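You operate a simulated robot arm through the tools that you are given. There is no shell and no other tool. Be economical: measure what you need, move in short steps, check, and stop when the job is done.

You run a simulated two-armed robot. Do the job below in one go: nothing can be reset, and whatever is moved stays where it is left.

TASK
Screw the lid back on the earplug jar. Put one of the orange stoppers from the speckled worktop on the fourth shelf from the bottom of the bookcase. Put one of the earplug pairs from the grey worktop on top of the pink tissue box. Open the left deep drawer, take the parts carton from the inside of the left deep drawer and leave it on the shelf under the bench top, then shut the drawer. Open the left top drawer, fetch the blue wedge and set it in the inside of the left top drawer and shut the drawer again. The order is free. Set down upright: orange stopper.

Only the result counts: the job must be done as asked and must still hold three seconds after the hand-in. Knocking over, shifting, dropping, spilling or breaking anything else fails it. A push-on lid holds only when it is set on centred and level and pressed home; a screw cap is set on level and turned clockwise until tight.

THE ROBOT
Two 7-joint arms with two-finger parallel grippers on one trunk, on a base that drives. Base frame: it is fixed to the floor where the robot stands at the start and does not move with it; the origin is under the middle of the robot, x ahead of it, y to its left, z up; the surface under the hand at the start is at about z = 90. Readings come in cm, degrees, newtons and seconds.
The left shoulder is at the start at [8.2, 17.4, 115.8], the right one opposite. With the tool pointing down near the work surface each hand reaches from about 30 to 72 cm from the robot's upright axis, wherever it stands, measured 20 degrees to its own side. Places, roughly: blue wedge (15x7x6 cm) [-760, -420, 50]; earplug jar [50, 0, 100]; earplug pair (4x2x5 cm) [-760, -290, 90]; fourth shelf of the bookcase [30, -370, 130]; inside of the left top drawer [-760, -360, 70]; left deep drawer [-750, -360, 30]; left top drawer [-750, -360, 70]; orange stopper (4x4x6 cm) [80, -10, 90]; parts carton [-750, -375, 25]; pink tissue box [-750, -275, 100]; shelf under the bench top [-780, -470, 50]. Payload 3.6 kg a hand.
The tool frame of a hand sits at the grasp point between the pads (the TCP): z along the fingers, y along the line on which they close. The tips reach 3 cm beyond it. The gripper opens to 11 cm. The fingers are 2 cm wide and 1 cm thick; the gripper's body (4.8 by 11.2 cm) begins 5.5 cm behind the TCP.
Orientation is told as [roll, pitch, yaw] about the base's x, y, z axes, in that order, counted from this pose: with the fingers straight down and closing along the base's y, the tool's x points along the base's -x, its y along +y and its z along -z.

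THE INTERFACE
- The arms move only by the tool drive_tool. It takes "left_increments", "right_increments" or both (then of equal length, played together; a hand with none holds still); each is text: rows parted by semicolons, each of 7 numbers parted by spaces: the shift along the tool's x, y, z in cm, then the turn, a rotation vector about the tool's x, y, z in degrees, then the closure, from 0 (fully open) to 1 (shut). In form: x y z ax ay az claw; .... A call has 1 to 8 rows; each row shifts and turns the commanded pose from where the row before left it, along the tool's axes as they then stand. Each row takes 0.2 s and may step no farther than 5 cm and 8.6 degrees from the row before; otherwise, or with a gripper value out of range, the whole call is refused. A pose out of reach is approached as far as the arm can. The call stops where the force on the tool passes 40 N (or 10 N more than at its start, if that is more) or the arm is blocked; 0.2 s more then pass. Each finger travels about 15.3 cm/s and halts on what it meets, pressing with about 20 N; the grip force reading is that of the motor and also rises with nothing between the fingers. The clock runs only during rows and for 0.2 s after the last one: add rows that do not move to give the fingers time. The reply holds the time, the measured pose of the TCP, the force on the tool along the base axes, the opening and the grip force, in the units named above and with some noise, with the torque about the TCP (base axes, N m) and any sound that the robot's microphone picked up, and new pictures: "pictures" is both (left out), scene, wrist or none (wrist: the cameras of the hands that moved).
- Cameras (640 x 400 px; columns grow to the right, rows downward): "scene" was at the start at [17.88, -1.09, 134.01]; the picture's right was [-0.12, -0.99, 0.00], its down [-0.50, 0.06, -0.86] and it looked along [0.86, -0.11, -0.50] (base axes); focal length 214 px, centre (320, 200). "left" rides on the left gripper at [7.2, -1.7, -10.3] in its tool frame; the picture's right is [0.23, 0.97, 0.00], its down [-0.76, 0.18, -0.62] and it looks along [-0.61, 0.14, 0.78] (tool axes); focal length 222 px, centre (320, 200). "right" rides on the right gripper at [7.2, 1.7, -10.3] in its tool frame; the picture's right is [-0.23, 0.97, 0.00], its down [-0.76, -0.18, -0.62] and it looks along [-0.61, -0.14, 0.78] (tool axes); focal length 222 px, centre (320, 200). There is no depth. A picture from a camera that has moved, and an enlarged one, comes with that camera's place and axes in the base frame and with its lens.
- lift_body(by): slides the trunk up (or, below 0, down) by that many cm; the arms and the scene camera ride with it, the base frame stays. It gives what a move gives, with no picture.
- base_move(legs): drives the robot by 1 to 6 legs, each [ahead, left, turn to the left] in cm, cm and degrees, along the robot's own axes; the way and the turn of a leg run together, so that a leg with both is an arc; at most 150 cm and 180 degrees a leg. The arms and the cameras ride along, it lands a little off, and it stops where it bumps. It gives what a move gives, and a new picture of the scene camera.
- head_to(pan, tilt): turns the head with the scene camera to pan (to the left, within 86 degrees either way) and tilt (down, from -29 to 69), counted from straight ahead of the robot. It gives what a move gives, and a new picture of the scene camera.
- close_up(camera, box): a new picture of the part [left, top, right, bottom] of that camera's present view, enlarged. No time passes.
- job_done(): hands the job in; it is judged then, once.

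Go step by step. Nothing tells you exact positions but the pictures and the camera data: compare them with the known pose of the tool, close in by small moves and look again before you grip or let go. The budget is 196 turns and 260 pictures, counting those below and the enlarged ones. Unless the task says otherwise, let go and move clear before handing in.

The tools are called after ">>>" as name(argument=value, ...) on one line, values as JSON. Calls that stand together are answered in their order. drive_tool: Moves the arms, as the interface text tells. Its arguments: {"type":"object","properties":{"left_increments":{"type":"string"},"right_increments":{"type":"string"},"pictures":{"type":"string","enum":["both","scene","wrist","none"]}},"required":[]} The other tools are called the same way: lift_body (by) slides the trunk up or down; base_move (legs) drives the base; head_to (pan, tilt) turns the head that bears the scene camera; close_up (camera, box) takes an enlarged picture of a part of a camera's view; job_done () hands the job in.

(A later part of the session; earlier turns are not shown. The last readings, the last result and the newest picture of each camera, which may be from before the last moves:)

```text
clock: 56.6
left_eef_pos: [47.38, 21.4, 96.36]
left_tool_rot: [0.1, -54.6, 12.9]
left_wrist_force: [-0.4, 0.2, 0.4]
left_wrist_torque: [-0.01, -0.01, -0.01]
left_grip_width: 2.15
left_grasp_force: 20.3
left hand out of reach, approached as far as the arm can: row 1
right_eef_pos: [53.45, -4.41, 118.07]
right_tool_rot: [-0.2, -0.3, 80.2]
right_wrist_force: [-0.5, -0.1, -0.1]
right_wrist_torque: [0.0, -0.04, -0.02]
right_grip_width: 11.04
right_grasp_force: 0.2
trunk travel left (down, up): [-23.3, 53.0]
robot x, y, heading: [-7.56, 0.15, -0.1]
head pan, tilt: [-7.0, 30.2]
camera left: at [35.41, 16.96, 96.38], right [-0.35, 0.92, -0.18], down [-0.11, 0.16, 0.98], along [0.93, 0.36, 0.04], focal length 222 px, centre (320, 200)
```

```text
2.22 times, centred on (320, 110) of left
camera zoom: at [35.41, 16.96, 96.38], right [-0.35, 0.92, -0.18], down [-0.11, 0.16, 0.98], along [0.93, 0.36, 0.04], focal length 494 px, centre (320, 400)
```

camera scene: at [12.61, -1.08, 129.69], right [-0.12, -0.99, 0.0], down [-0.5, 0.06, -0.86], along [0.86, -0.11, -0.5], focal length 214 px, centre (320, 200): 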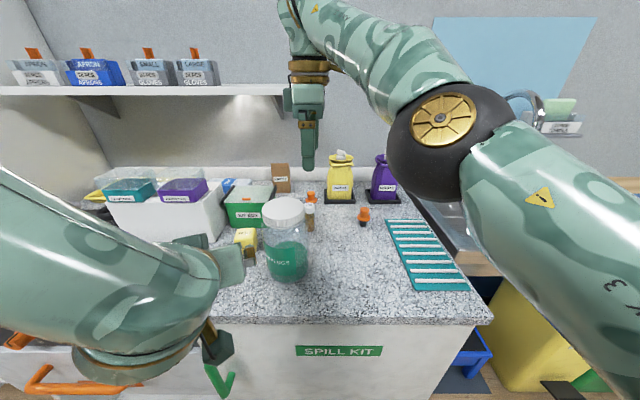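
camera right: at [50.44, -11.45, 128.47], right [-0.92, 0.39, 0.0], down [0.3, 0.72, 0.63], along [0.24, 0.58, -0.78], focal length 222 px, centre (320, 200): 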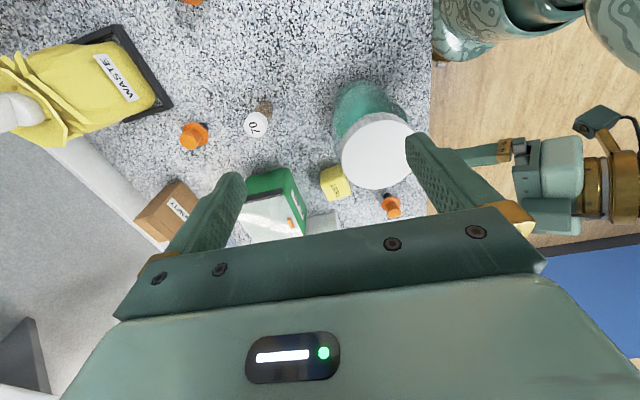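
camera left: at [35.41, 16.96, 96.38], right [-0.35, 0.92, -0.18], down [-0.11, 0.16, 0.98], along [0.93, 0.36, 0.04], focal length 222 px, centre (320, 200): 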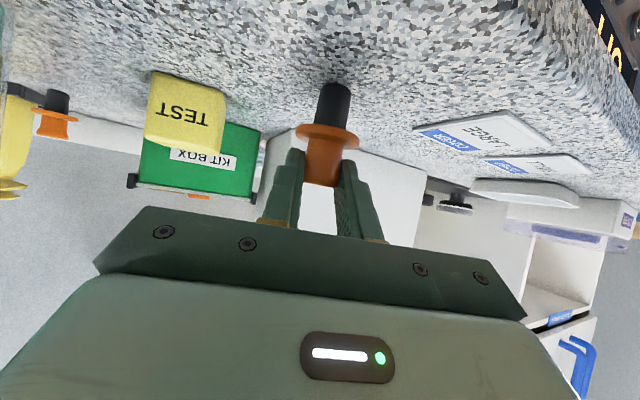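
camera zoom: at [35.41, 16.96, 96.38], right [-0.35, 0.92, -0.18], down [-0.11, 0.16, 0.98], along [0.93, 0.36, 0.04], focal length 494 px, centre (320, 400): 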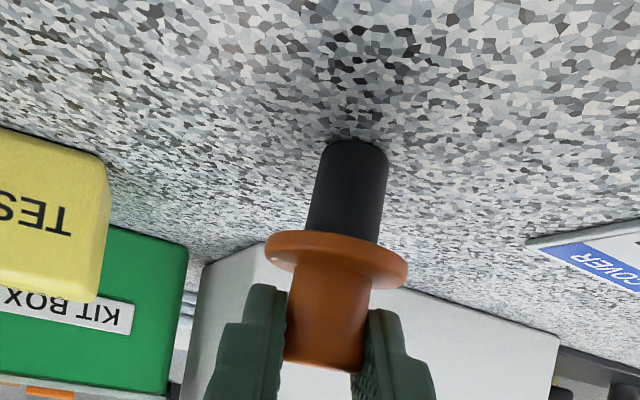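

Gripped upright (waist 2.15 cm). Lift it straight up and tuck the right hand in.

>>> drive_tool(left_increments="-0.82 0 -0.58 0 0 0 0.9;-3.28 0 -2.3 0 0 0 0.9;-3.28 0 -2.3 0 0 0 0.9;-3.28 0 -2.3 0 0 0 0.9;-3.28 0 -2.3 0 0 0 0.9;0 0 0 0 0 0 0.9", right_increments="3.34 2.88 0 0 0 0 0;3.34 2.88 0 0 0 0 0;3.34 2.88 0 0 0 0 0;3.34 2.88 0 0 0 0 0;3.34 2.88 0 0 0 0 0;0 0 0 0 0 0 0")

```text
clock: 58.0
left_eef_pos: [47.42, 21.33, 113.09]
left_tool_rot: [-0.1, -55.0, 12.9]
left_wrist_force: [0.4, 0.0, -0.9]
left_wrist_torque: [0.01, 0.0, 0.01]
left_grip_width: 2.12
left_grasp_force: 19.9
right_eef_pos: [36.36, -18.36, 118.03]
right_tool_rot: [0.0, -0.1, 80.1]
right_wrist_force: [0.1, -0.2, -0.3]
right_wrist_torque: [-0.01, 0.02, 0.01]
right_grip_width: 10.98
right_grasp_force: 0.0
trunk travel left (down, up): [-23.3, 53.0]
robot x, y, heading: [-7.06, -0.26, 0.0]
head pan, tilt: [-7.0, 30.2]
camera scene: at [12.74, -0.97, 129.66], right [-0.12, -0.99, 0.0], down [-0.5, 0.06, -0.86], along [0.86, -0.11, -0.5], focal length 214 px, centre (320, 200)
camera right: at [33.43, -25.24, 128.26], right [-0.92, 0.39, 0.0], down [0.3, 0.72, 0.62], along [0.24, 0.57, -0.78], focal length 222 px, centre (320, 200)
camera left: at [35.44, 17.0, 113.27], right [-0.34, 0.92, -0.19], down [-0.11, 0.16, 0.98], along [0.93, 0.36, 0.05], focal length 222 px, centre (320, 200)
```

scene: 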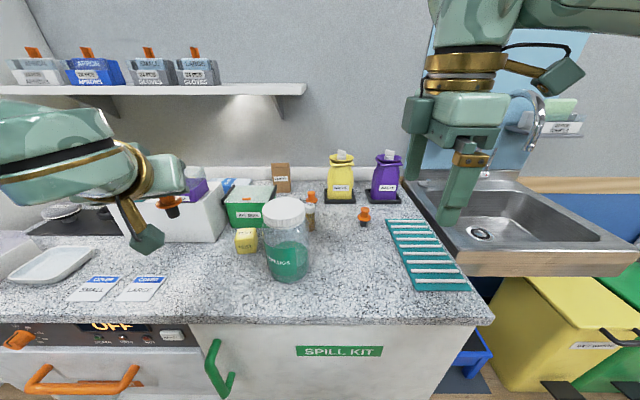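
right: 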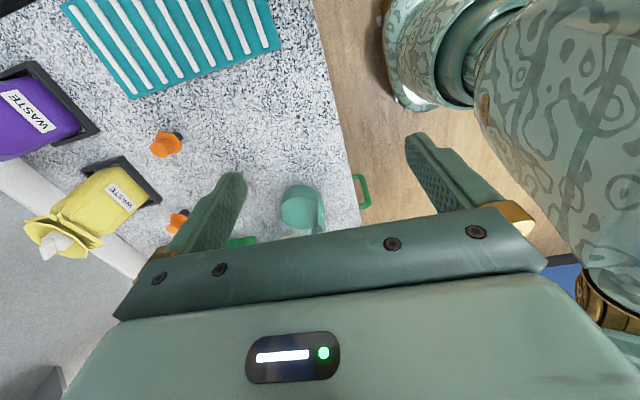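
left: 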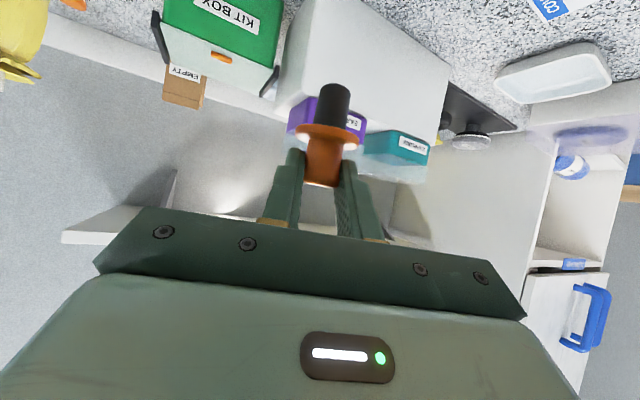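

Stopper lifted; lid looks level. I back off from the bench and look right toward the bookcase.

>>> base_move(legs=[[-50, 0, 0]])

>>> head_to(pan=-80, tilt=12)

>>> drive_tool(right_increments="0 0 0 0 0 -8.5 0;0 0 0 0 0 -8.5 0;0 0 0 0 0 -8.5 0;0 0 0 0 0 -8.5 0;0 0 0 0 0 -8.5 0;0 0 0 0 0 -8.5 0;0 0 0 0 0 -8.5 0;0 0 0 0 0 -8.5 0", pictures="none")

>>> drive_tool(right_increments="0 0 0 0 0 -8.5 0;0 0 0 0 0 -8.5 0;0 0 0 0 0 -8.5 0;0 0 0 0 0 -8.5 0;0 0 0 0 0 -8.5 0;0 0 0 0 0 -8.5 0;0 0 0 0 0 -8.5 0;0 0 0 0 0 -8.5 0", pictures="none")

>>> drive_tool(right_increments="0 0 0 0 0 -8.5 0;0 0 0 0 0 -8.5 0;0 0 0 0 0 -8.5 0;0 0 0 0 0 -8.5 0;0 0 0 0 0 -8.5 0;0 0 0 0 0 -8.5 0;0 0 0 0 0 -8.5 0;0 0 0 0 0 -8.5 0", pictures="none")

>>> drive_tool(right_increments="0 0 0 0 0 -8.5 0;0 0 0 0 0 -8.5 0;0 0 0 0 0 -8.5 0;0 0 0 0 0 -8.5 0;0 0 0 0 0 -8.5 0;0 0 0 0 0 -8.5 0;0 0 0 0 0 -8.5 0;0 0 0 0 0 -8.5 0", pictures="none")

```text
clock: 61.0
left_eef_pos: [-3.08, 20.87, 113.29]
left_tool_rot: [0.0, -55.1, 12.4]
left_wrist_force: [0.1, 0.2, 1.0]
left_wrist_torque: [0.03, -0.01, 0.0]
left_grip_width: 2.13
left_grasp_force: 20.2
right_eef_pos: [-14.53, -18.53, 118.02]
right_tool_rot: [-0.1, -0.2, 79.5]
right_wrist_force: [-0.4, -0.4, 0.9]
right_wrist_torque: [-0.01, 0.0, 0.03]
right_grip_width: 11.01
right_grasp_force: 0.1
trunk travel left (down, up): [-23.3, 53.0]
robot x, y, heading: [-57.71, 0.41, -0.6]
head pan, tilt: [-7.0, 30.2]
camera scene: at [-38.03, -1.04, 129.69], right [-0.13, -0.99, 0.0], down [-0.5, 0.07, -0.86], along [0.86, -0.11, -0.5], focal length 214 px, centre (320, 200)
```

scene: 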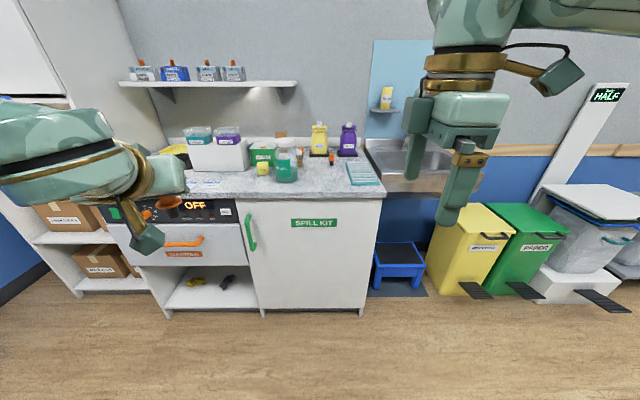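

```text
clock: 62.4
left_eef_pos: [-2.94, 20.83, 113.16]
left_tool_rot: [0.1, -55.0, 12.2]
left_wrist_force: [0.3, 0.3, -0.2]
left_wrist_torque: [0.0, 0.0, 0.0]
left_grip_width: 2.19
left_grasp_force: 19.4
right_eef_pos: [-14.47, -18.69, 118.02]
right_tool_rot: [0.1, -0.1, 79.6]
right_wrist_force: [0.0, 0.8, 0.6]
right_wrist_torque: [0.02, 0.0, 0.01]
right_grip_width: 11.0
right_grasp_force: 0.1
trunk travel left (down, up): [-23.3, 53.0]
robot x, y, heading: [-57.72, 0.34, -0.3]
head pan, tilt: [-80.0, 12.0]
camera scene: at [-45.38, -9.03, 132.63], right [-0.99, -0.16, 0.0], down [-0.03, 0.21, -0.98], along [0.16, -0.96, -0.21], focal length 214 px, centre (320, 200)
```

scene: 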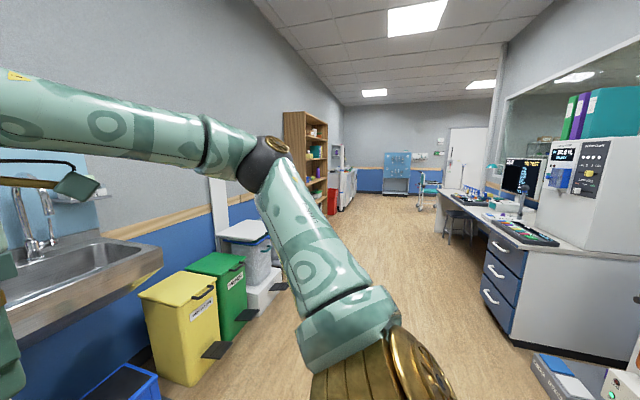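

```text
clock: 64.2
left_eef_pos: [-3.03, 20.89, 113.22]
left_tool_rot: [0.0, -55.0, 12.4]
left_wrist_force: [-0.3, -0.5, -0.5]
left_wrist_torque: [-0.01, -0.01, -0.02]
left_grip_width: 2.15
left_grasp_force: 19.9
right_eef_pos: [-14.5, -18.57, 117.96]
right_tool_rot: [-0.1, 0.0, 147.7]
right_wrist_force: [-0.1, 0.5, -0.7]
right_wrist_torque: [0.02, -0.03, -0.01]
right_grip_width: 11.01
right_grasp_force: 0.1
trunk travel left (down, up): [-23.3, 53.0]
robot x, y, heading: [-57.65, 0.19, -0.5]
head pan, tilt: [-80.0, 12.0]
```

```text
clock: 66.0
left_eef_pos: [-3.13, 20.91, 113.24]
left_tool_rot: [-0.1, -55.0, 12.3]
left_wrist_force: [0.1, 0.1, 0.0]
left_wrist_torque: [0.01, 0.0, 0.02]
left_grip_width: 2.17
left_grasp_force: 19.8
right_eef_pos: [-14.43, -18.54, 118.02]
right_tool_rot: [-0.1, 0.1, -144.3]
right_wrist_force: [-0.2, 0.4, -0.4]
right_wrist_torque: [-0.01, 0.02, -0.02]
right_grip_width: 11.01
right_grasp_force: 0.0
trunk travel left (down, up): [-23.3, 53.0]
robot x, y, heading: [-57.96, 0.45, -0.9]
head pan, tilt: [-80.0, 12.0]
```

```text
clock: 67.8
left_eef_pos: [-3.02, 21.0, 113.22]
left_tool_rot: [0.1, -55.1, 12.3]
left_wrist_force: [-0.2, 0.6, 0.0]
left_wrist_torque: [0.01, -0.02, 0.0]
left_grip_width: 2.13
left_grasp_force: 19.7
right_eef_pos: [-14.41, -18.56, 117.94]
right_tool_rot: [0.2, 0.0, -76.3]
right_wrist_force: [-0.1, 0.2, -0.7]
right_wrist_torque: [-0.03, -0.02, -0.01]
right_grip_width: 11.01
right_grasp_force: 0.1
trunk travel left (down, up): [-23.3, 53.0]
robot x, y, heading: [-57.99, 0.08, -1.0]
head pan, tilt: [-80.0, 12.0]
```

```text
clock: 69.6
left_eef_pos: [-3.0, 20.96, 113.13]
left_tool_rot: [0.2, -54.9, 12.3]
left_wrist_force: [0.2, -0.4, -0.5]
left_wrist_torque: [-0.01, -0.02, 0.0]
left_grip_width: 2.15
left_grasp_force: 19.7
right_eef_pos: [-14.44, -18.59, 117.98]
right_tool_rot: [0.2, -0.1, -8.3]
right_wrist_force: [0.4, -0.5, 0.5]
right_wrist_torque: [0.01, 0.01, 0.0]
right_grip_width: 10.97
right_grasp_force: 0.1
trunk travel left (down, up): [-23.3, 53.0]
robot x, y, heading: [-57.87, 0.58, -0.4]
head pan, tilt: [-80.0, 12.0]
```

The right wrist is unwound. The bookcase stands along the same wall far to the right, so I drive sideways to it.

>>> base_move(legs=[[0, -130, 0], [0, -130, 0], [0, -100, 0]])

>>> head_to(pan=-10, tilt=15)

```text
clock: 87.2
left_eef_pos: [-0.68, -339.73, 113.16]
left_tool_rot: [0.1, -55.1, 14.1]
left_wrist_force: [-0.2, -0.4, -0.2]
left_wrist_torque: [0.01, 0.0, 0.02]
left_grip_width: 2.15
left_grasp_force: 19.8
right_eef_pos: [-10.86, -379.49, 117.92]
right_tool_rot: [0.2, 0.1, -6.6]
right_wrist_force: [0.8, -0.5, 0.0]
right_wrist_torque: [0.01, 0.06, -0.02]
right_grip_width: 11.03
right_grasp_force: 0.0
trunk travel left (down, up): [-23.3, 53.0]
robot x, y, heading: [-55.02, -361.74, 1.4]
head pan, tilt: [-80.0, 12.0]
camera scene: at [-42.06, -371.04, 132.63], right [-0.98, -0.2, 0.0], down [-0.04, 0.2, -0.98], along [0.19, -0.96, -0.21], focal length 214 px, centre (320, 200)
```

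scene: 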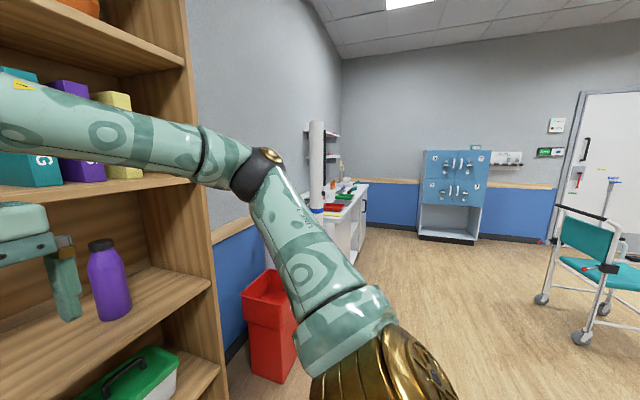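

```text
clock: 88.6
left_eef_pos: [-0.83, -339.64, 113.33]
left_tool_rot: [0.0, -55.0, 14.2]
left_wrist_force: [0.2, -0.2, -0.1]
left_wrist_torque: [0.03, 0.04, 0.0]
left_grip_width: 2.14
left_grasp_force: 19.9
right_eef_pos: [-10.73, -379.49, 117.93]
right_tool_rot: [0.2, 0.0, -6.5]
right_wrist_force: [-0.4, 0.1, 0.7]
right_wrist_torque: [-0.01, -0.03, -0.04]
right_grip_width: 10.96
right_grasp_force: 0.0
trunk travel left (down, up): [-23.3, 53.0]
robot x, y, heading: [-54.53, -362.19, 1.5]
head pan, tilt: [-10.0, 15.0]
camera scene: at [-34.66, -363.27, 132.14], right [-0.15, -0.99, 0.0], down [-0.26, 0.04, -0.97], along [0.95, -0.15, -0.26], focal length 214 px, centre (320, 200)
```

scene: 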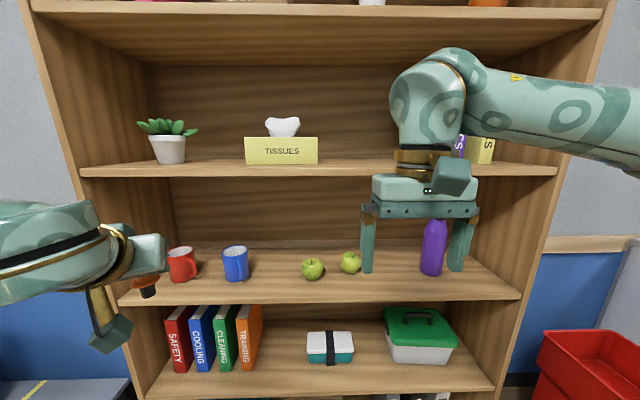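

>>> head_to(pan=-5, tilt=50)

```text
clock: 89.6
left_eef_pos: [-0.75, -339.75, 113.17]
left_tool_rot: [0.0, -55.0, 14.2]
left_wrist_force: [0.2, 0.0, 0.2]
left_wrist_torque: [-0.02, -0.04, 0.04]
left_grip_width: 2.14
left_grasp_force: 20.1
right_eef_pos: [-10.88, -379.48, 118.07]
right_tool_rot: [0.2, -0.1, -6.6]
right_wrist_force: [-0.3, 1.0, -0.6]
right_wrist_torque: [-0.03, 0.02, -0.01]
right_grip_width: 11.03
right_grasp_force: 0.1
trunk travel left (down, up): [-23.3, 53.0]
robot x, y, heading: [-55.1, -362.29, 1.3]
head pan, tilt: [-5.0, 50.0]
camera scene: at [-36.21, -362.35, 126.77], right [-0.06, -1.0, 0.0], down [-0.76, 0.05, -0.64], along [0.64, -0.04, -0.77], focal length 214 px, centre (320, 200)
```

scene: 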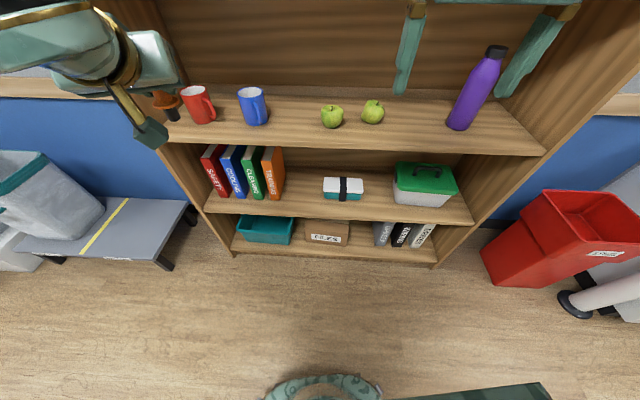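

Counting from below: teal bin, books, mugs, tissues — the tissue shelf is the fourth (top ≈ 125.8, front edge x ≈ 19.5). I raise the trunk and shift to face the gap between plant and tissue box.

>>> lift_body(by=23)

>>> head_to(pan=10, tilt=28)

>>> base_move(legs=[[0, -6, -1.3]])

```text
clock: 92.0
left_eef_pos: [-0.72, -339.58, 136.24]
left_tool_rot: [0.1, -55.1, 14.2]
left_wrist_force: [-0.8, -0.4, -0.6]
left_wrist_torque: [-0.03, 0.0, -0.01]
left_grip_width: 2.14
left_grasp_force: 19.9
right_eef_pos: [-10.79, -379.6, 140.98]
right_tool_rot: [0.2, 0.0, -6.6]
right_wrist_force: [-0.2, -0.2, -1.4]
right_wrist_torque: [-0.02, 0.0, 0.0]
right_grip_width: 10.99
right_grasp_force: 0.0
trunk travel left (down, up): [-46.3, 30.0]
robot x, y, heading: [-54.82, -362.22, 1.1]
head pan, tilt: [-5.0, 50.0]
```

```text
clock: 92.9
left_eef_pos: [-0.67, -339.63, 136.17]
left_tool_rot: [0.0, -55.0, 14.2]
left_wrist_force: [0.5, -0.6, 0.3]
left_wrist_torque: [0.0, 0.0, 0.02]
left_grip_width: 2.14
left_grasp_force: 20.5
right_eef_pos: [-10.92, -379.54, 141.05]
right_tool_rot: [0.1, -0.1, -6.6]
right_wrist_force: [0.4, 0.0, -0.9]
right_wrist_torque: [-0.01, 0.0, 0.01]
right_grip_width: 11.01
right_grasp_force: 0.0
trunk travel left (down, up): [-46.3, 30.0]
robot x, y, heading: [-54.64, -362.13, 1.5]
head pan, tilt: [10.0, 28.0]
camera scene: at [-42.98, -360.26, 153.41], right [0.2, -0.98, 0.0], down [-0.46, -0.09, -0.88], along [0.87, 0.17, -0.47], focal length 214 px, centre (320, 200)
```

scene: 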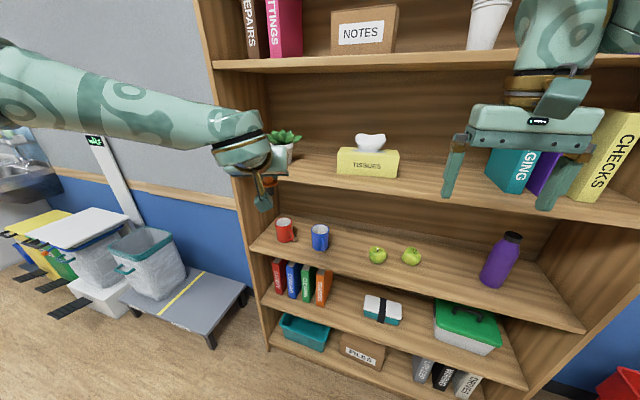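

```text
clock: 93.8
left_eef_pos: [-0.13, -346.78, 136.19]
left_tool_rot: [0.1, -55.0, 12.9]
left_wrist_force: [-1.1, -1.1, 0.3]
left_wrist_torque: [0.01, 0.0, 0.04]
left_grip_width: 2.13
left_grasp_force: 20.0
right_eef_pos: [-11.2, -386.57, 140.95]
right_tool_rot: [0.2, 0.0, -7.8]
right_wrist_force: [-0.2, -0.4, 1.0]
right_wrist_torque: [0.03, -0.01, -0.02]
right_grip_width: 10.98
right_grasp_force: 0.0
trunk travel left (down, up): [-46.3, 30.0]
robot x, y, heading: [-54.7, -367.83, 0.0]
head pan, tilt: [10.0, 28.0]
camera scene: at [-42.86, -366.52, 153.42], right [0.17, -0.98, 0.0], down [-0.46, -0.08, -0.88], along [0.87, 0.15, -0.47], focal length 214 px, centre (320, 200)
```

scene: 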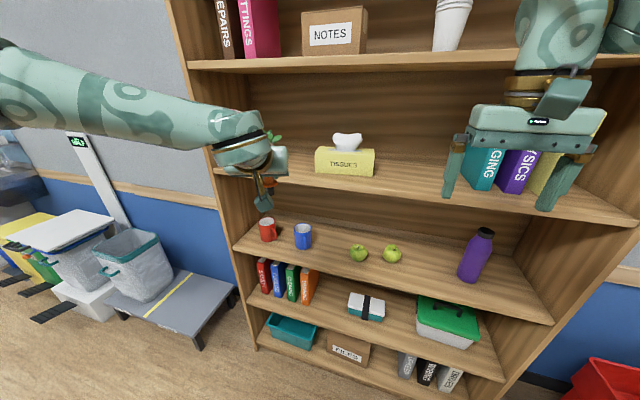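

The gap is clear around y = -345. Drive forward 17 cm; the stopper stays 4 cm above the shelf.

>>> base_move(legs=[[17, 1.3, 0]])

>>> drive_tool(left_increments="-1.15 -0.45 1.6 0 0 0 0.9;-1.15 -0.45 1.6 0 0 0 0.9;0 0 0 0 0 0 0.9")

```text
clock: 95.3
left_eef_pos: [17.36, -345.17, 136.1]
left_tool_rot: [-0.1, -55.0, 13.2]
left_wrist_force: [-0.4, 0.0, 0.0]
left_wrist_torque: [0.0, 0.02, 0.02]
left_grip_width: 2.16
left_grasp_force: 20.0
right_eef_pos: [6.58, -384.75, 141.1]
right_tool_rot: [0.0, -0.1, -7.6]
right_wrist_force: [0.0, 0.7, -0.1]
right_wrist_torque: [-0.06, -0.01, 0.02]
right_grip_width: 11.05
right_grasp_force: 0.0
trunk travel left (down, up): [-46.3, 30.0]
robot x, y, heading: [-37.38, -366.95, 0.4]
head pan, tilt: [10.0, 28.0]
camera scene: at [-25.35, -365.02, 153.42], right [0.18, -0.98, 0.0], down [-0.46, -0.08, -0.88], along [0.87, 0.16, -0.47], focal length 214 px, centre (320, 200)
```

scene: 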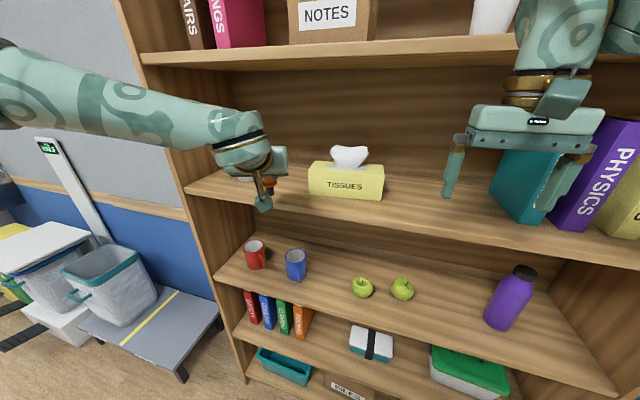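

```text
clock: 96.1
left_eef_pos: [21.09, -345.29, 136.22]
left_tool_rot: [0.0, -55.0, 13.0]
left_wrist_force: [0.4, 0.1, -0.3]
left_wrist_torque: [-0.01, 0.01, -0.01]
left_grip_width: 2.13
left_grasp_force: 20.1
right_eef_pos: [6.28, -384.92, 141.04]
right_tool_rot: [0.3, -0.1, -7.6]
right_wrist_force: [0.0, -0.7, -0.3]
right_wrist_torque: [0.01, 0.01, 0.04]
right_grip_width: 10.98
right_grasp_force: 0.0
trunk travel left (down, up): [-46.3, 30.0]
robot x, y, heading: [-37.24, -366.43, 0.3]
head pan, tilt: [10.0, 28.0]
camera scene: at [-25.46, -365.06, 153.42], right [0.18, -0.98, 0.0], down [-0.46, -0.08, -0.88], along [0.87, 0.16, -0.47], focal length 214 px, centre (320, 200)
camera left: at [9.2, -349.66, 136.31], right [-0.35, 0.92, -0.19], down [-0.11, 0.16, 0.98], along [0.93, 0.36, 0.05], focal length 222 px, centre (320, 200)
```

scene: 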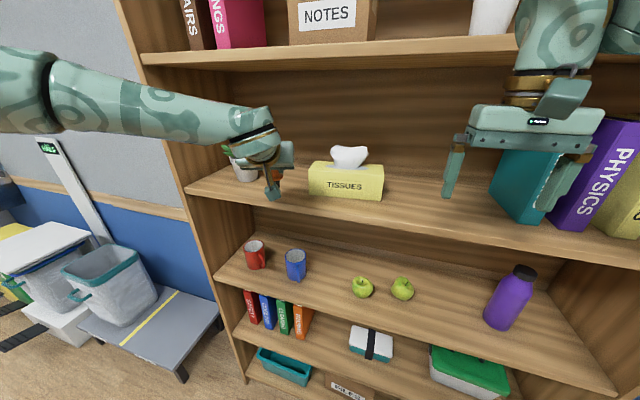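
left: 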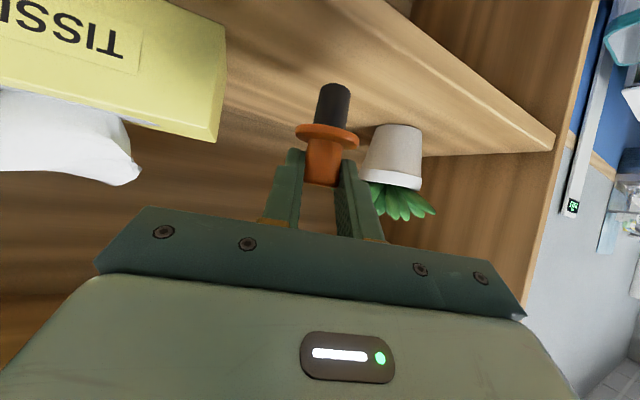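

>>> drive_tool(left_increments="-1.15 -0.4 1.6 0 0 0 0.9;-0.9 -0.35 1.25 0 0 0 0.9;1.2 0 0.85 0 0 0 0.9;1.2 0 0.85 0 0 0 0.9;0 0 0 0 0 0 0.9")

>>> close_up(camera="left", box=[220, 20, 440, 200])

```text
clock: 97.3
left_eef_pos: [24.82, -345.18, 133.43]
left_tool_rot: [0.1, -55.1, 13.1]
left_wrist_force: [-0.2, 0.3, -0.4]
left_wrist_torque: [0.01, -0.01, -0.02]
left_grip_width: 2.15
left_grasp_force: 19.9
right_eef_pos: [6.28, -384.98, 141.08]
right_tool_rot: [0.2, -0.1, -7.7]
right_wrist_force: [0.0, -0.6, -0.2]
right_wrist_torque: [-0.02, -0.04, -0.02]
right_grip_width: 11.03
right_grasp_force: 0.0
trunk travel left (down, up): [-46.3, 30.0]
robot x, y, heading: [-37.47, -367.02, 0.2]
head pan, tilt: [10.0, 28.0]
camera scene: at [-25.41, -365.07, 153.42], right [0.18, -0.98, 0.0], down [-0.46, -0.08, -0.88], along [0.87, 0.16, -0.47], focal length 214 px, centre (320, 200)
camera left: at [12.9, -349.61, 133.52], right [-0.35, 0.92, -0.19], down [-0.11, 0.16, 0.98], along [0.93, 0.36, 0.05], focal length 222 px, centre (320, 200)
```

scene: 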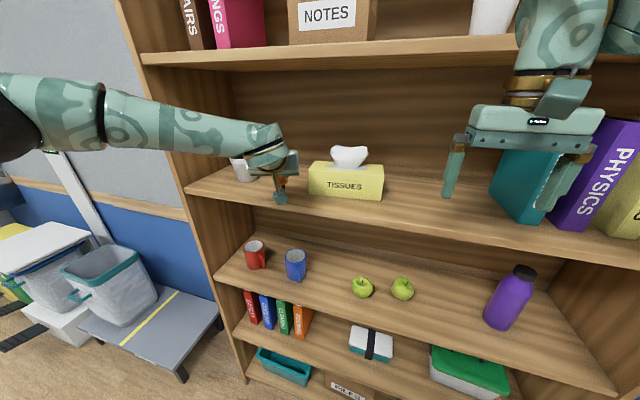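
left: 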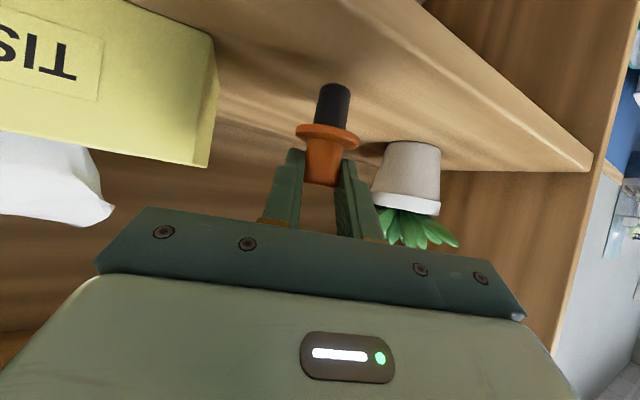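

```text
2.22 times, centred on (330, 110) of left
camera zoom: at [12.9, -349.61, 133.52], right [-0.35, 0.92, -0.19], down [-0.11, 0.16, 0.98], along [0.93, 0.36, 0.05], focal length 494 px, centre (298, 400)
```

zoom: 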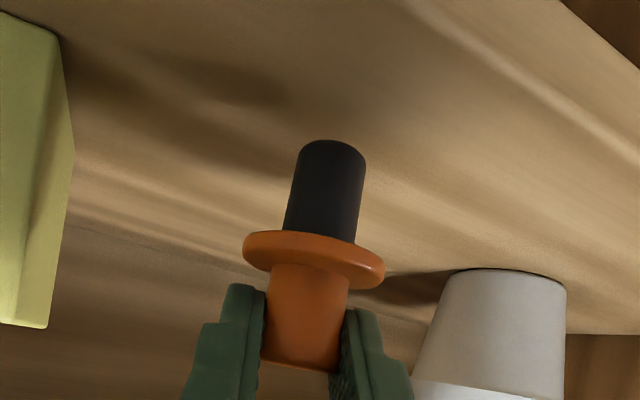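

Lower in small steps until it touches the shelf.

>>> drive_tool(left_increments="0.33 0 0.23 0 0 0 0.9;0.25 0 0.17 0 0 0 0.9;0.16 0 0.11 0 0 0 0.9;0 0 0 0 0 0 0.9", pictures="wrist")

```text
clock: 98.3
left_eef_pos: [24.77, -345.19, 132.53]
left_tool_rot: [0.0, -55.0, 13.1]
left_wrist_force: [0.0, 0.0, -0.8]
left_wrist_torque: [0.0, 0.0, 0.0]
left_grip_width: 2.13
left_grasp_force: 20.1
right_eef_pos: [6.4, -384.91, 140.95]
right_tool_rot: [0.2, -0.1, -7.6]
right_wrist_force: [0.5, 0.7, -0.6]
right_wrist_torque: [-0.01, 0.02, 0.01]
right_grip_width: 10.99
right_grasp_force: 0.1
trunk travel left (down, up): [-46.3, 30.0]
robot x, y, heading: [-37.2, -366.49, 0.4]
head pan, tilt: [10.0, 28.0]
camera left: at [12.86, -349.61, 132.59], right [-0.35, 0.92, -0.19], down [-0.11, 0.16, 0.98], along [0.93, 0.36, 0.05], focal length 222 px, centre (320, 200)
```

left: 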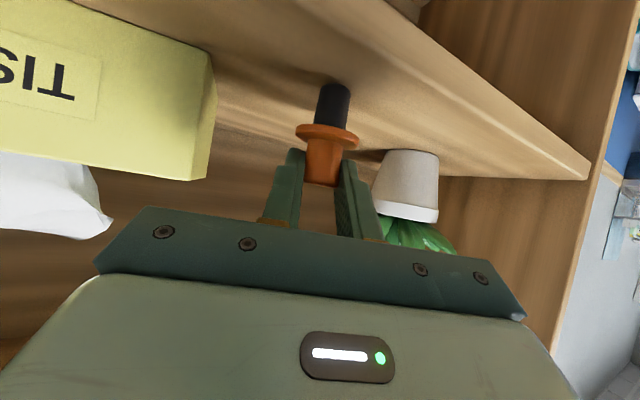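

>>> drive_tool(left_increments="0.25 0 0.17 0 0 0 0.9;0.16 0 0.11 0 0 0 0.9;0 0 0 0 0 0 0.9", pictures="none")

>>> close_up(camera="left", box=[220, 20, 440, 200])

```text
clock: 99.1
left_eef_pos: [24.85, -345.22, 132.21]
left_tool_rot: [-0.1, -55.3, 13.2]
left_wrist_force: [3.8, 1.3, 11.9]
left_wrist_torque: [0.12, -0.37, -0.01]
left_grip_width: 2.14
left_grasp_force: 19.9
right_eef_pos: [6.33, -384.87, 140.91]
right_tool_rot: [0.2, -0.1, -7.5]
right_wrist_force: [-0.6, -0.2, 0.2]
right_wrist_torque: [-0.01, 0.0, -0.03]
right_grip_width: 10.99
right_grasp_force: 0.1
trunk travel left (down, up): [-46.3, 30.0]
robot x, y, heading: [-37.19, -366.82, 0.3]
head pan, tilt: [10.0, 28.0]
```

```text
2.22 times, centred on (330, 110) of left
camera zoom: at [12.81, -349.64, 132.24], right [-0.35, 0.92, -0.19], down [-0.12, 0.16, 0.98], along [0.93, 0.36, 0.05], focal length 494 px, centre (298, 400)
```

zoom: 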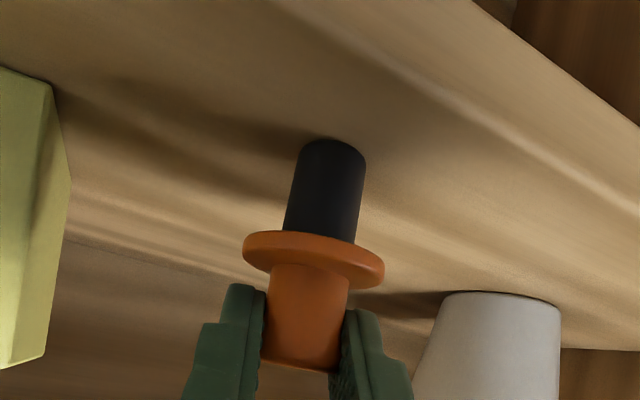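

Contact (12 N). Relieve slightly, open and withdraw along the tool axis.

>>> drive_tool(left_increments="-0.12 0 -0.08 0 0 0 0.9;0 0 0 0 0 0 0.75;0 0 0 0 0 0 0.5;0 0 0 0 0 0 0.5;0 0 -2 0 0 0 0.5;0 0 -4 0 0 0 0.5;0 0 -4 0 0 0 0.5;0 0 0 0 0 0 0.5")

>>> close_up(camera="scene", box=[230, 130, 400, 230])

```text
clock: 100.9
left_eef_pos: [16.94, -347.13, 137.85]
left_tool_rot: [0.0, -55.1, 13.3]
left_wrist_force: [0.4, -0.6, 0.1]
left_wrist_torque: [-0.04, -0.01, -0.02]
left_grip_width: 5.5
left_grasp_force: 0.0
right_eef_pos: [6.42, -384.9, 140.94]
right_tool_rot: [0.1, 0.0, -7.7]
right_wrist_force: [0.6, -0.1, -0.4]
right_wrist_torque: [0.02, 0.0, 0.02]
right_grip_width: 11.0
right_grasp_force: 0.1
trunk travel left (down, up): [-46.3, 30.0]
robot x, y, heading: [-37.18, -366.75, 0.5]
head pan, tilt: [10.0, 28.0]
camera scene: at [-25.29, -365.05, 153.41], right [0.18, -0.98, 0.0], down [-0.46, -0.08, -0.88], along [0.87, 0.16, -0.47], focal length 214 px, centre (320, 200)
camera left: at [5.06, -351.54, 137.92], right [-0.35, 0.92, -0.19], down [-0.11, 0.16, 0.98], along [0.93, 0.36, 0.05], focal length 222 px, centre (320, 200)
```

scene: 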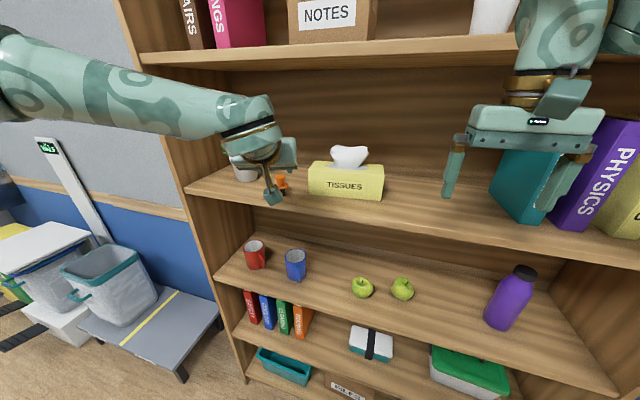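
left: 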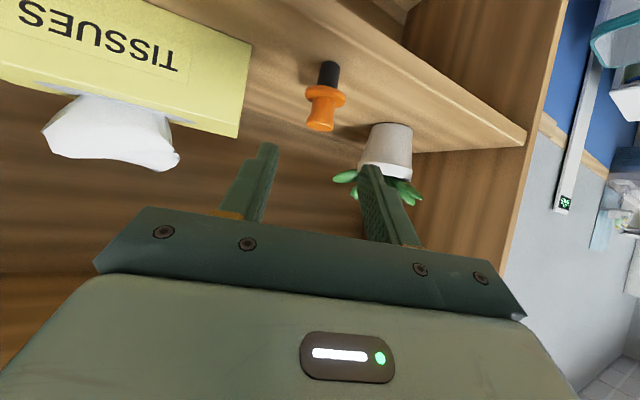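

```text
3.76 times, centred on (315, 180) of scene
camera zoom: at [-25.29, -365.05, 153.41], right [0.18, -0.98, 0.0], down [-0.46, -0.08, -0.88], along [0.87, 0.16, -0.47], focal length 807 px, centre (339, 275)
```

zoom: 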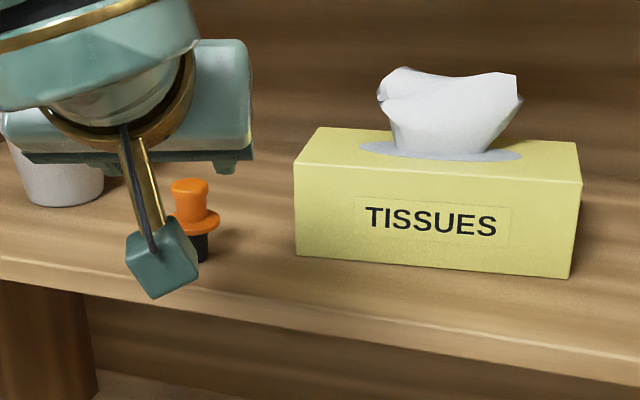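

The stopper stands upright on the shelf. I back off and turn around to find the way to the far side.

>>> base_move(legs=[[-35, 0, 0], [0, 0, 180]])

>>> head_to(pan=0, tilt=12)

```text
clock: 110.6
left_eef_pos: [-124.36, -389.71, 137.95]
left_tool_rot: [-0.1, -54.9, -163.4]
left_wrist_force: [-0.2, -0.4, 0.1]
left_wrist_torque: [0.01, 0.01, -0.02]
left_grip_width: 5.52
left_grasp_force: 0.0
right_eef_pos: [-116.05, -351.54, 140.94]
right_tool_rot: [0.2, -0.1, 175.8]
right_wrist_force: [1.0, 1.1, -0.1]
right_wrist_torque: [-0.01, -0.04, 0.0]
right_grip_width: 10.98
right_grasp_force: 0.1
trunk travel left (down, up): [-46.3, 30.0]
robot x, y, heading: [-71.56, -367.31, -176.2]
head pan, tilt: [10.0, 28.0]
camera scene: at [-83.27, -369.23, 153.42], right [-0.24, 0.97, 0.0], down [0.46, 0.11, -0.88], along [-0.86, -0.21, -0.47], focal length 214 px, centre (320, 200)
```

scene: 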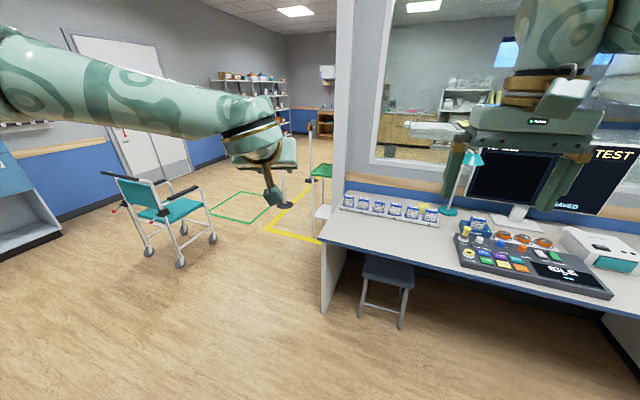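

```text
clock: 111.4
left_eef_pos: [-124.25, -389.73, 137.83]
left_tool_rot: [0.0, -55.2, -163.4]
left_wrist_force: [-1.2, 0.2, -0.1]
left_wrist_torque: [0.01, -0.01, 0.01]
left_grip_width: 5.5
left_grasp_force: 0.0
right_eef_pos: [-115.99, -351.32, 141.04]
right_tool_rot: [0.3, -0.1, 175.9]
right_wrist_force: [-0.4, -0.2, -1.0]
right_wrist_torque: [0.0, -0.01, -0.01]
right_grip_width: 11.01
right_grasp_force: 0.1
trunk travel left (down, up): [-46.3, 30.0]
robot x, y, heading: [-71.52, -366.62, -176.1]
head pan, tilt: [0.0, 12.0]
camera scene: at [-83.72, -367.67, 156.0], right [-0.07, 1.0, 0.0], down [0.21, 0.01, -0.98], along [-0.98, -0.06, -0.21], focal length 214 px, centre (320, 200)
```

scene: 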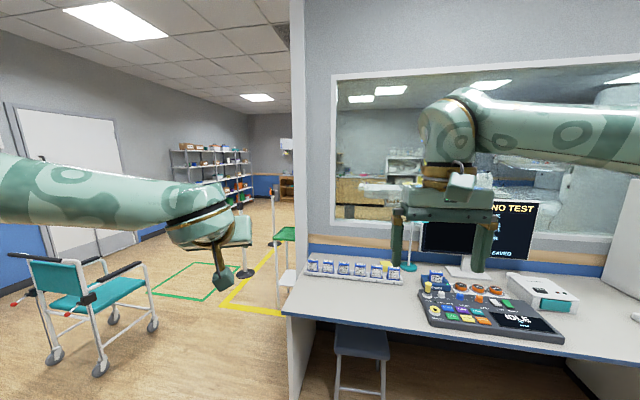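

A partition with a desk blocks the direct line; the passage is at y < -400. I go there and look again.

>>> base_move(legs=[[0, 95, -3.9], [70, 0, 0]])

>>> head_to(pan=0, tilt=25)

```text
clock: 119.8
left_eef_pos: [-193.67, -478.17, 137.74]
left_tool_rot: [0.0, -55.0, -168.9]
left_wrist_force: [0.0, -0.1, 0.1]
left_wrist_torque: [0.02, 0.02, 0.03]
left_grip_width: 5.49
left_grasp_force: 0.0
right_eef_pos: [-181.63, -440.67, 141.05]
right_tool_rot: [0.2, -0.1, 170.3]
right_wrist_force: [-0.5, 0.0, 0.3]
right_wrist_torque: [0.0, 0.03, 0.0]
right_grip_width: 11.0
right_grasp_force: 0.1
trunk travel left (down, up): [-46.3, 30.0]
robot x, y, heading: [-138.54, -460.64, 178.2]
head pan, tilt: [0.0, 12.0]
camera scene: at [-151.14, -460.05, 156.01], right [0.03, 1.0, 0.0], down [0.21, -0.01, -0.98], along [-0.98, 0.03, -0.21], focal length 214 px, centre (320, 200)
```

scene: 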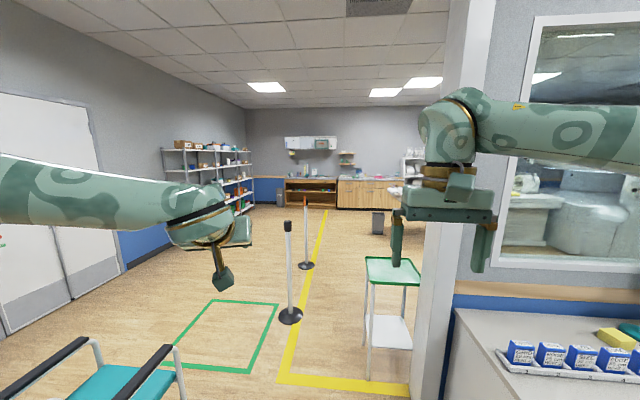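

```text
clock: 120.6
left_eef_pos: [-193.62, -478.18, 137.93]
left_tool_rot: [0.1, -55.0, -168.8]
left_wrist_force: [0.8, 0.9, 0.9]
left_wrist_torque: [-0.01, 0.0, -0.01]
left_grip_width: 5.52
left_grasp_force: 0.1
right_eef_pos: [-181.79, -440.79, 141.0]
right_tool_rot: [0.2, -0.1, 170.4]
right_wrist_force: [0.0, 0.1, 0.5]
right_wrist_torque: [0.02, 0.01, 0.01]
right_grip_width: 10.99
right_grasp_force: 0.0
trunk travel left (down, up): [-46.3, 30.0]
robot x, y, heading: [-138.78, -460.7, 178.2]
head pan, tilt: [0.0, 25.0]
camera scene: at [-151.02, -460.05, 153.9], right [0.03, 1.0, 0.0], down [0.42, -0.01, -0.91], along [-0.91, 0.03, -0.42], focal length 214 px, centre (320, 200)
```

scene: 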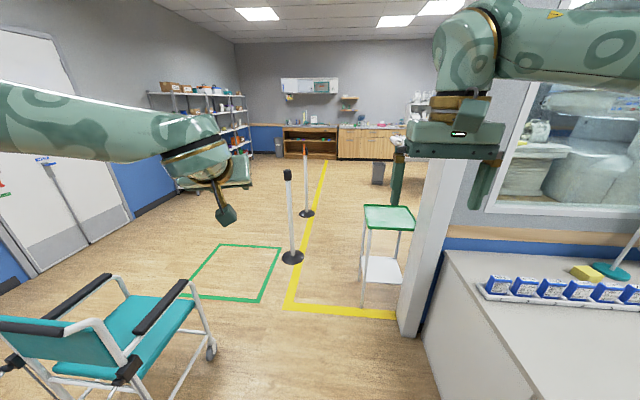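

Two posts stand ahead (≈[-337,-484] and [-438,-470]), a trolley to the right, a chair at left. I'll pass left of the posts; first advance alongside the chair.

>>> base_move(legs=[[135, 17, 1.8]])

>>> head_to(pan=60, tilt=50)

>>> head_to(pan=0, tilt=50)

```text
clock: 127.4
left_eef_pos: [-329.03, -494.89, 137.89]
left_tool_rot: [0.0, -55.1, -167.0]
left_wrist_force: [0.4, 0.2, 0.2]
left_wrist_torque: [-0.01, 0.04, -0.01]
left_grip_width: 5.5
left_grasp_force: 0.0
right_eef_pos: [-318.39, -457.21, 141.05]
right_tool_rot: [0.2, -0.2, 172.2]
right_wrist_force: [-1.4, -1.1, -0.7]
right_wrist_torque: [0.0, 0.01, -0.01]
right_grip_width: 11.02
right_grasp_force: 0.0
trunk travel left (down, up): [-46.3, 30.0]
robot x, y, heading: [-274.92, -475.49, -179.7]
head pan, tilt: [0.0, 25.0]
camera scene: at [-287.09, -475.51, 153.9], right [0.0, 1.0, 0.0], down [0.42, 0.0, -0.91], along [-0.91, 0.0, -0.42], focal length 214 px, centre (320, 200)
```

scene: 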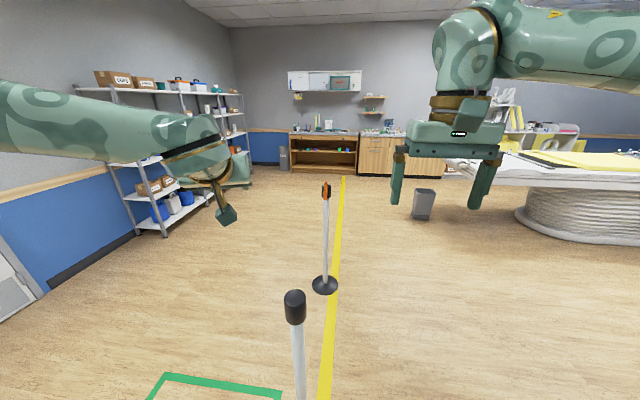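

```text
clock: 128.7
left_eef_pos: [-329.08, -494.91, 137.84]
left_tool_rot: [0.0, -55.0, -167.0]
left_wrist_force: [1.2, -0.1, -0.9]
left_wrist_torque: [-0.02, -0.01, -0.02]
left_grip_width: 5.47
left_grasp_force: 0.1
right_eef_pos: [-318.35, -457.17, 140.91]
right_tool_rot: [0.3, -0.1, 172.2]
right_wrist_force: [-0.2, -0.4, -0.2]
right_wrist_torque: [-0.02, -0.01, 0.02]
right_grip_width: 10.99
right_grasp_force: 0.1
trunk travel left (down, up): [-46.3, 30.0]
robot x, y, heading: [-275.16, -475.58, -179.9]
head pan, tilt: [60.0, 50.0]
camera scene: at [-281.72, -482.16, 150.15], right [-0.87, 0.5, 0.0], down [0.38, 0.66, -0.64], along [-0.32, -0.56, -0.77], focal length 214 px, centre (320, 200)
```

scene: 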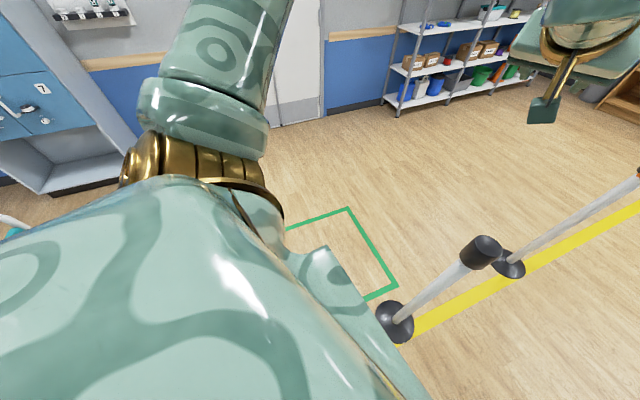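

```text
clock: 130.0
left_eef_pos: [-328.99, -494.93, 137.97]
left_tool_rot: [0.0, -55.1, -167.0]
left_wrist_force: [0.2, 0.0, 0.3]
left_wrist_torque: [0.01, 0.01, 0.02]
left_grip_width: 5.49
left_grasp_force: 0.1
right_eef_pos: [-318.36, -457.23, 140.92]
right_tool_rot: [0.2, -0.1, 172.2]
right_wrist_force: [0.8, -0.2, 0.9]
right_wrist_torque: [0.04, 0.01, 0.02]
right_grip_width: 10.99
right_grasp_force: 0.1
trunk travel left (down, up): [-46.3, 30.0]
robot x, y, heading: [-274.66, -475.78, -179.7]
head pan, tilt: [0.0, 50.0]
camera scene: at [-285.57, -475.51, 150.15], right [0.0, 1.0, 0.0], down [0.77, 0.0, -0.64], along [-0.64, 0.0, -0.77], focal length 214 px, centre (320, 200)
```

scene: 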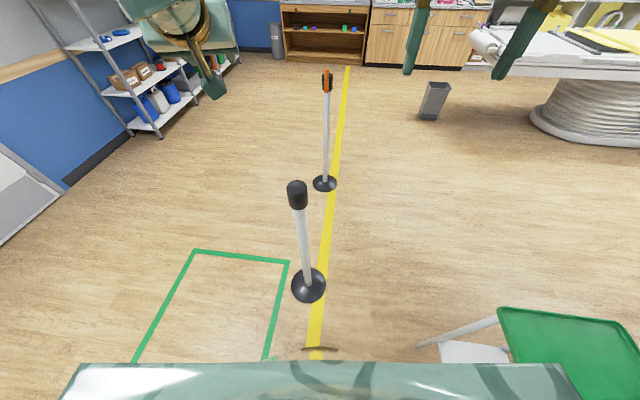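

>>> base_move(legs=[[4, 45, 0], [18, 25, 0], [120, 0, 0], [90, 0, 0]])

>>> head_to(pan=-12, tilt=20)

```text
clock: 144.4
left_eef_pos: [-561.39, -561.77, 137.87]
left_tool_rot: [0.1, -55.1, -168.5]
left_wrist_force: [0.1, -0.4, -0.5]
left_wrist_torque: [0.0, 0.02, 0.01]
left_grip_width: 5.5
left_grasp_force: 0.1
right_eef_pos: [-549.89, -524.35, 141.01]
right_tool_rot: [0.3, -0.1, 170.9]
right_wrist_force: [0.6, 0.0, 0.0]
right_wrist_torque: [0.03, 0.02, 0.01]
right_grip_width: 11.0
right_grasp_force: 0.1
trunk travel left (down, up): [-46.3, 30.0]
robot x, y, heading: [-506.93, -543.06, 178.6]
head pan, tilt: [0.0, 50.0]
camera scene: at [-517.46, -543.3, 150.15], right [0.02, 1.0, 0.0], down [0.77, -0.02, -0.64], along [-0.64, 0.01, -0.77], focal length 214 px, centre (320, 200)
```

scene: 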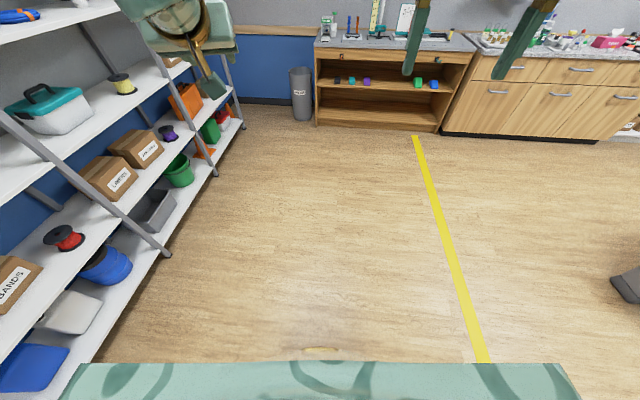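

```text
clock: 145.4
left_eef_pos: [-561.3, -561.73, 137.87]
left_tool_rot: [0.0, -55.1, -168.3]
left_wrist_force: [0.7, -0.1, 0.1]
left_wrist_torque: [0.01, 0.0, 0.0]
left_grip_width: 5.51
left_grasp_force: 0.0
right_eef_pos: [-549.81, -524.28, 140.9]
right_tool_rot: [0.2, -0.1, 170.9]
right_wrist_force: [-0.3, 1.0, -0.3]
right_wrist_torque: [0.0, 0.03, 0.02]
right_grip_width: 11.0
right_grasp_force: 0.1
trunk travel left (down, up): [-46.3, 30.0]
robot x, y, heading: [-506.7, -543.52, 178.9]
head pan, tilt: [-12.0, 20.0]
camera scene: at [-518.8, -541.34, 154.7], right [0.23, 0.97, 0.0], down [0.33, -0.08, -0.94], along [-0.91, 0.21, -0.34], focal length 214 px, centre (320, 200)
```

scene: 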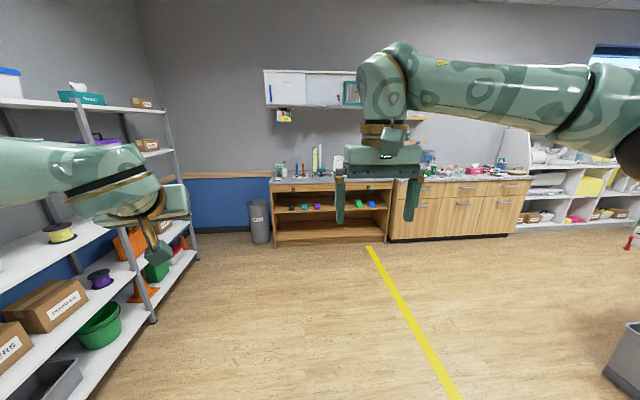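

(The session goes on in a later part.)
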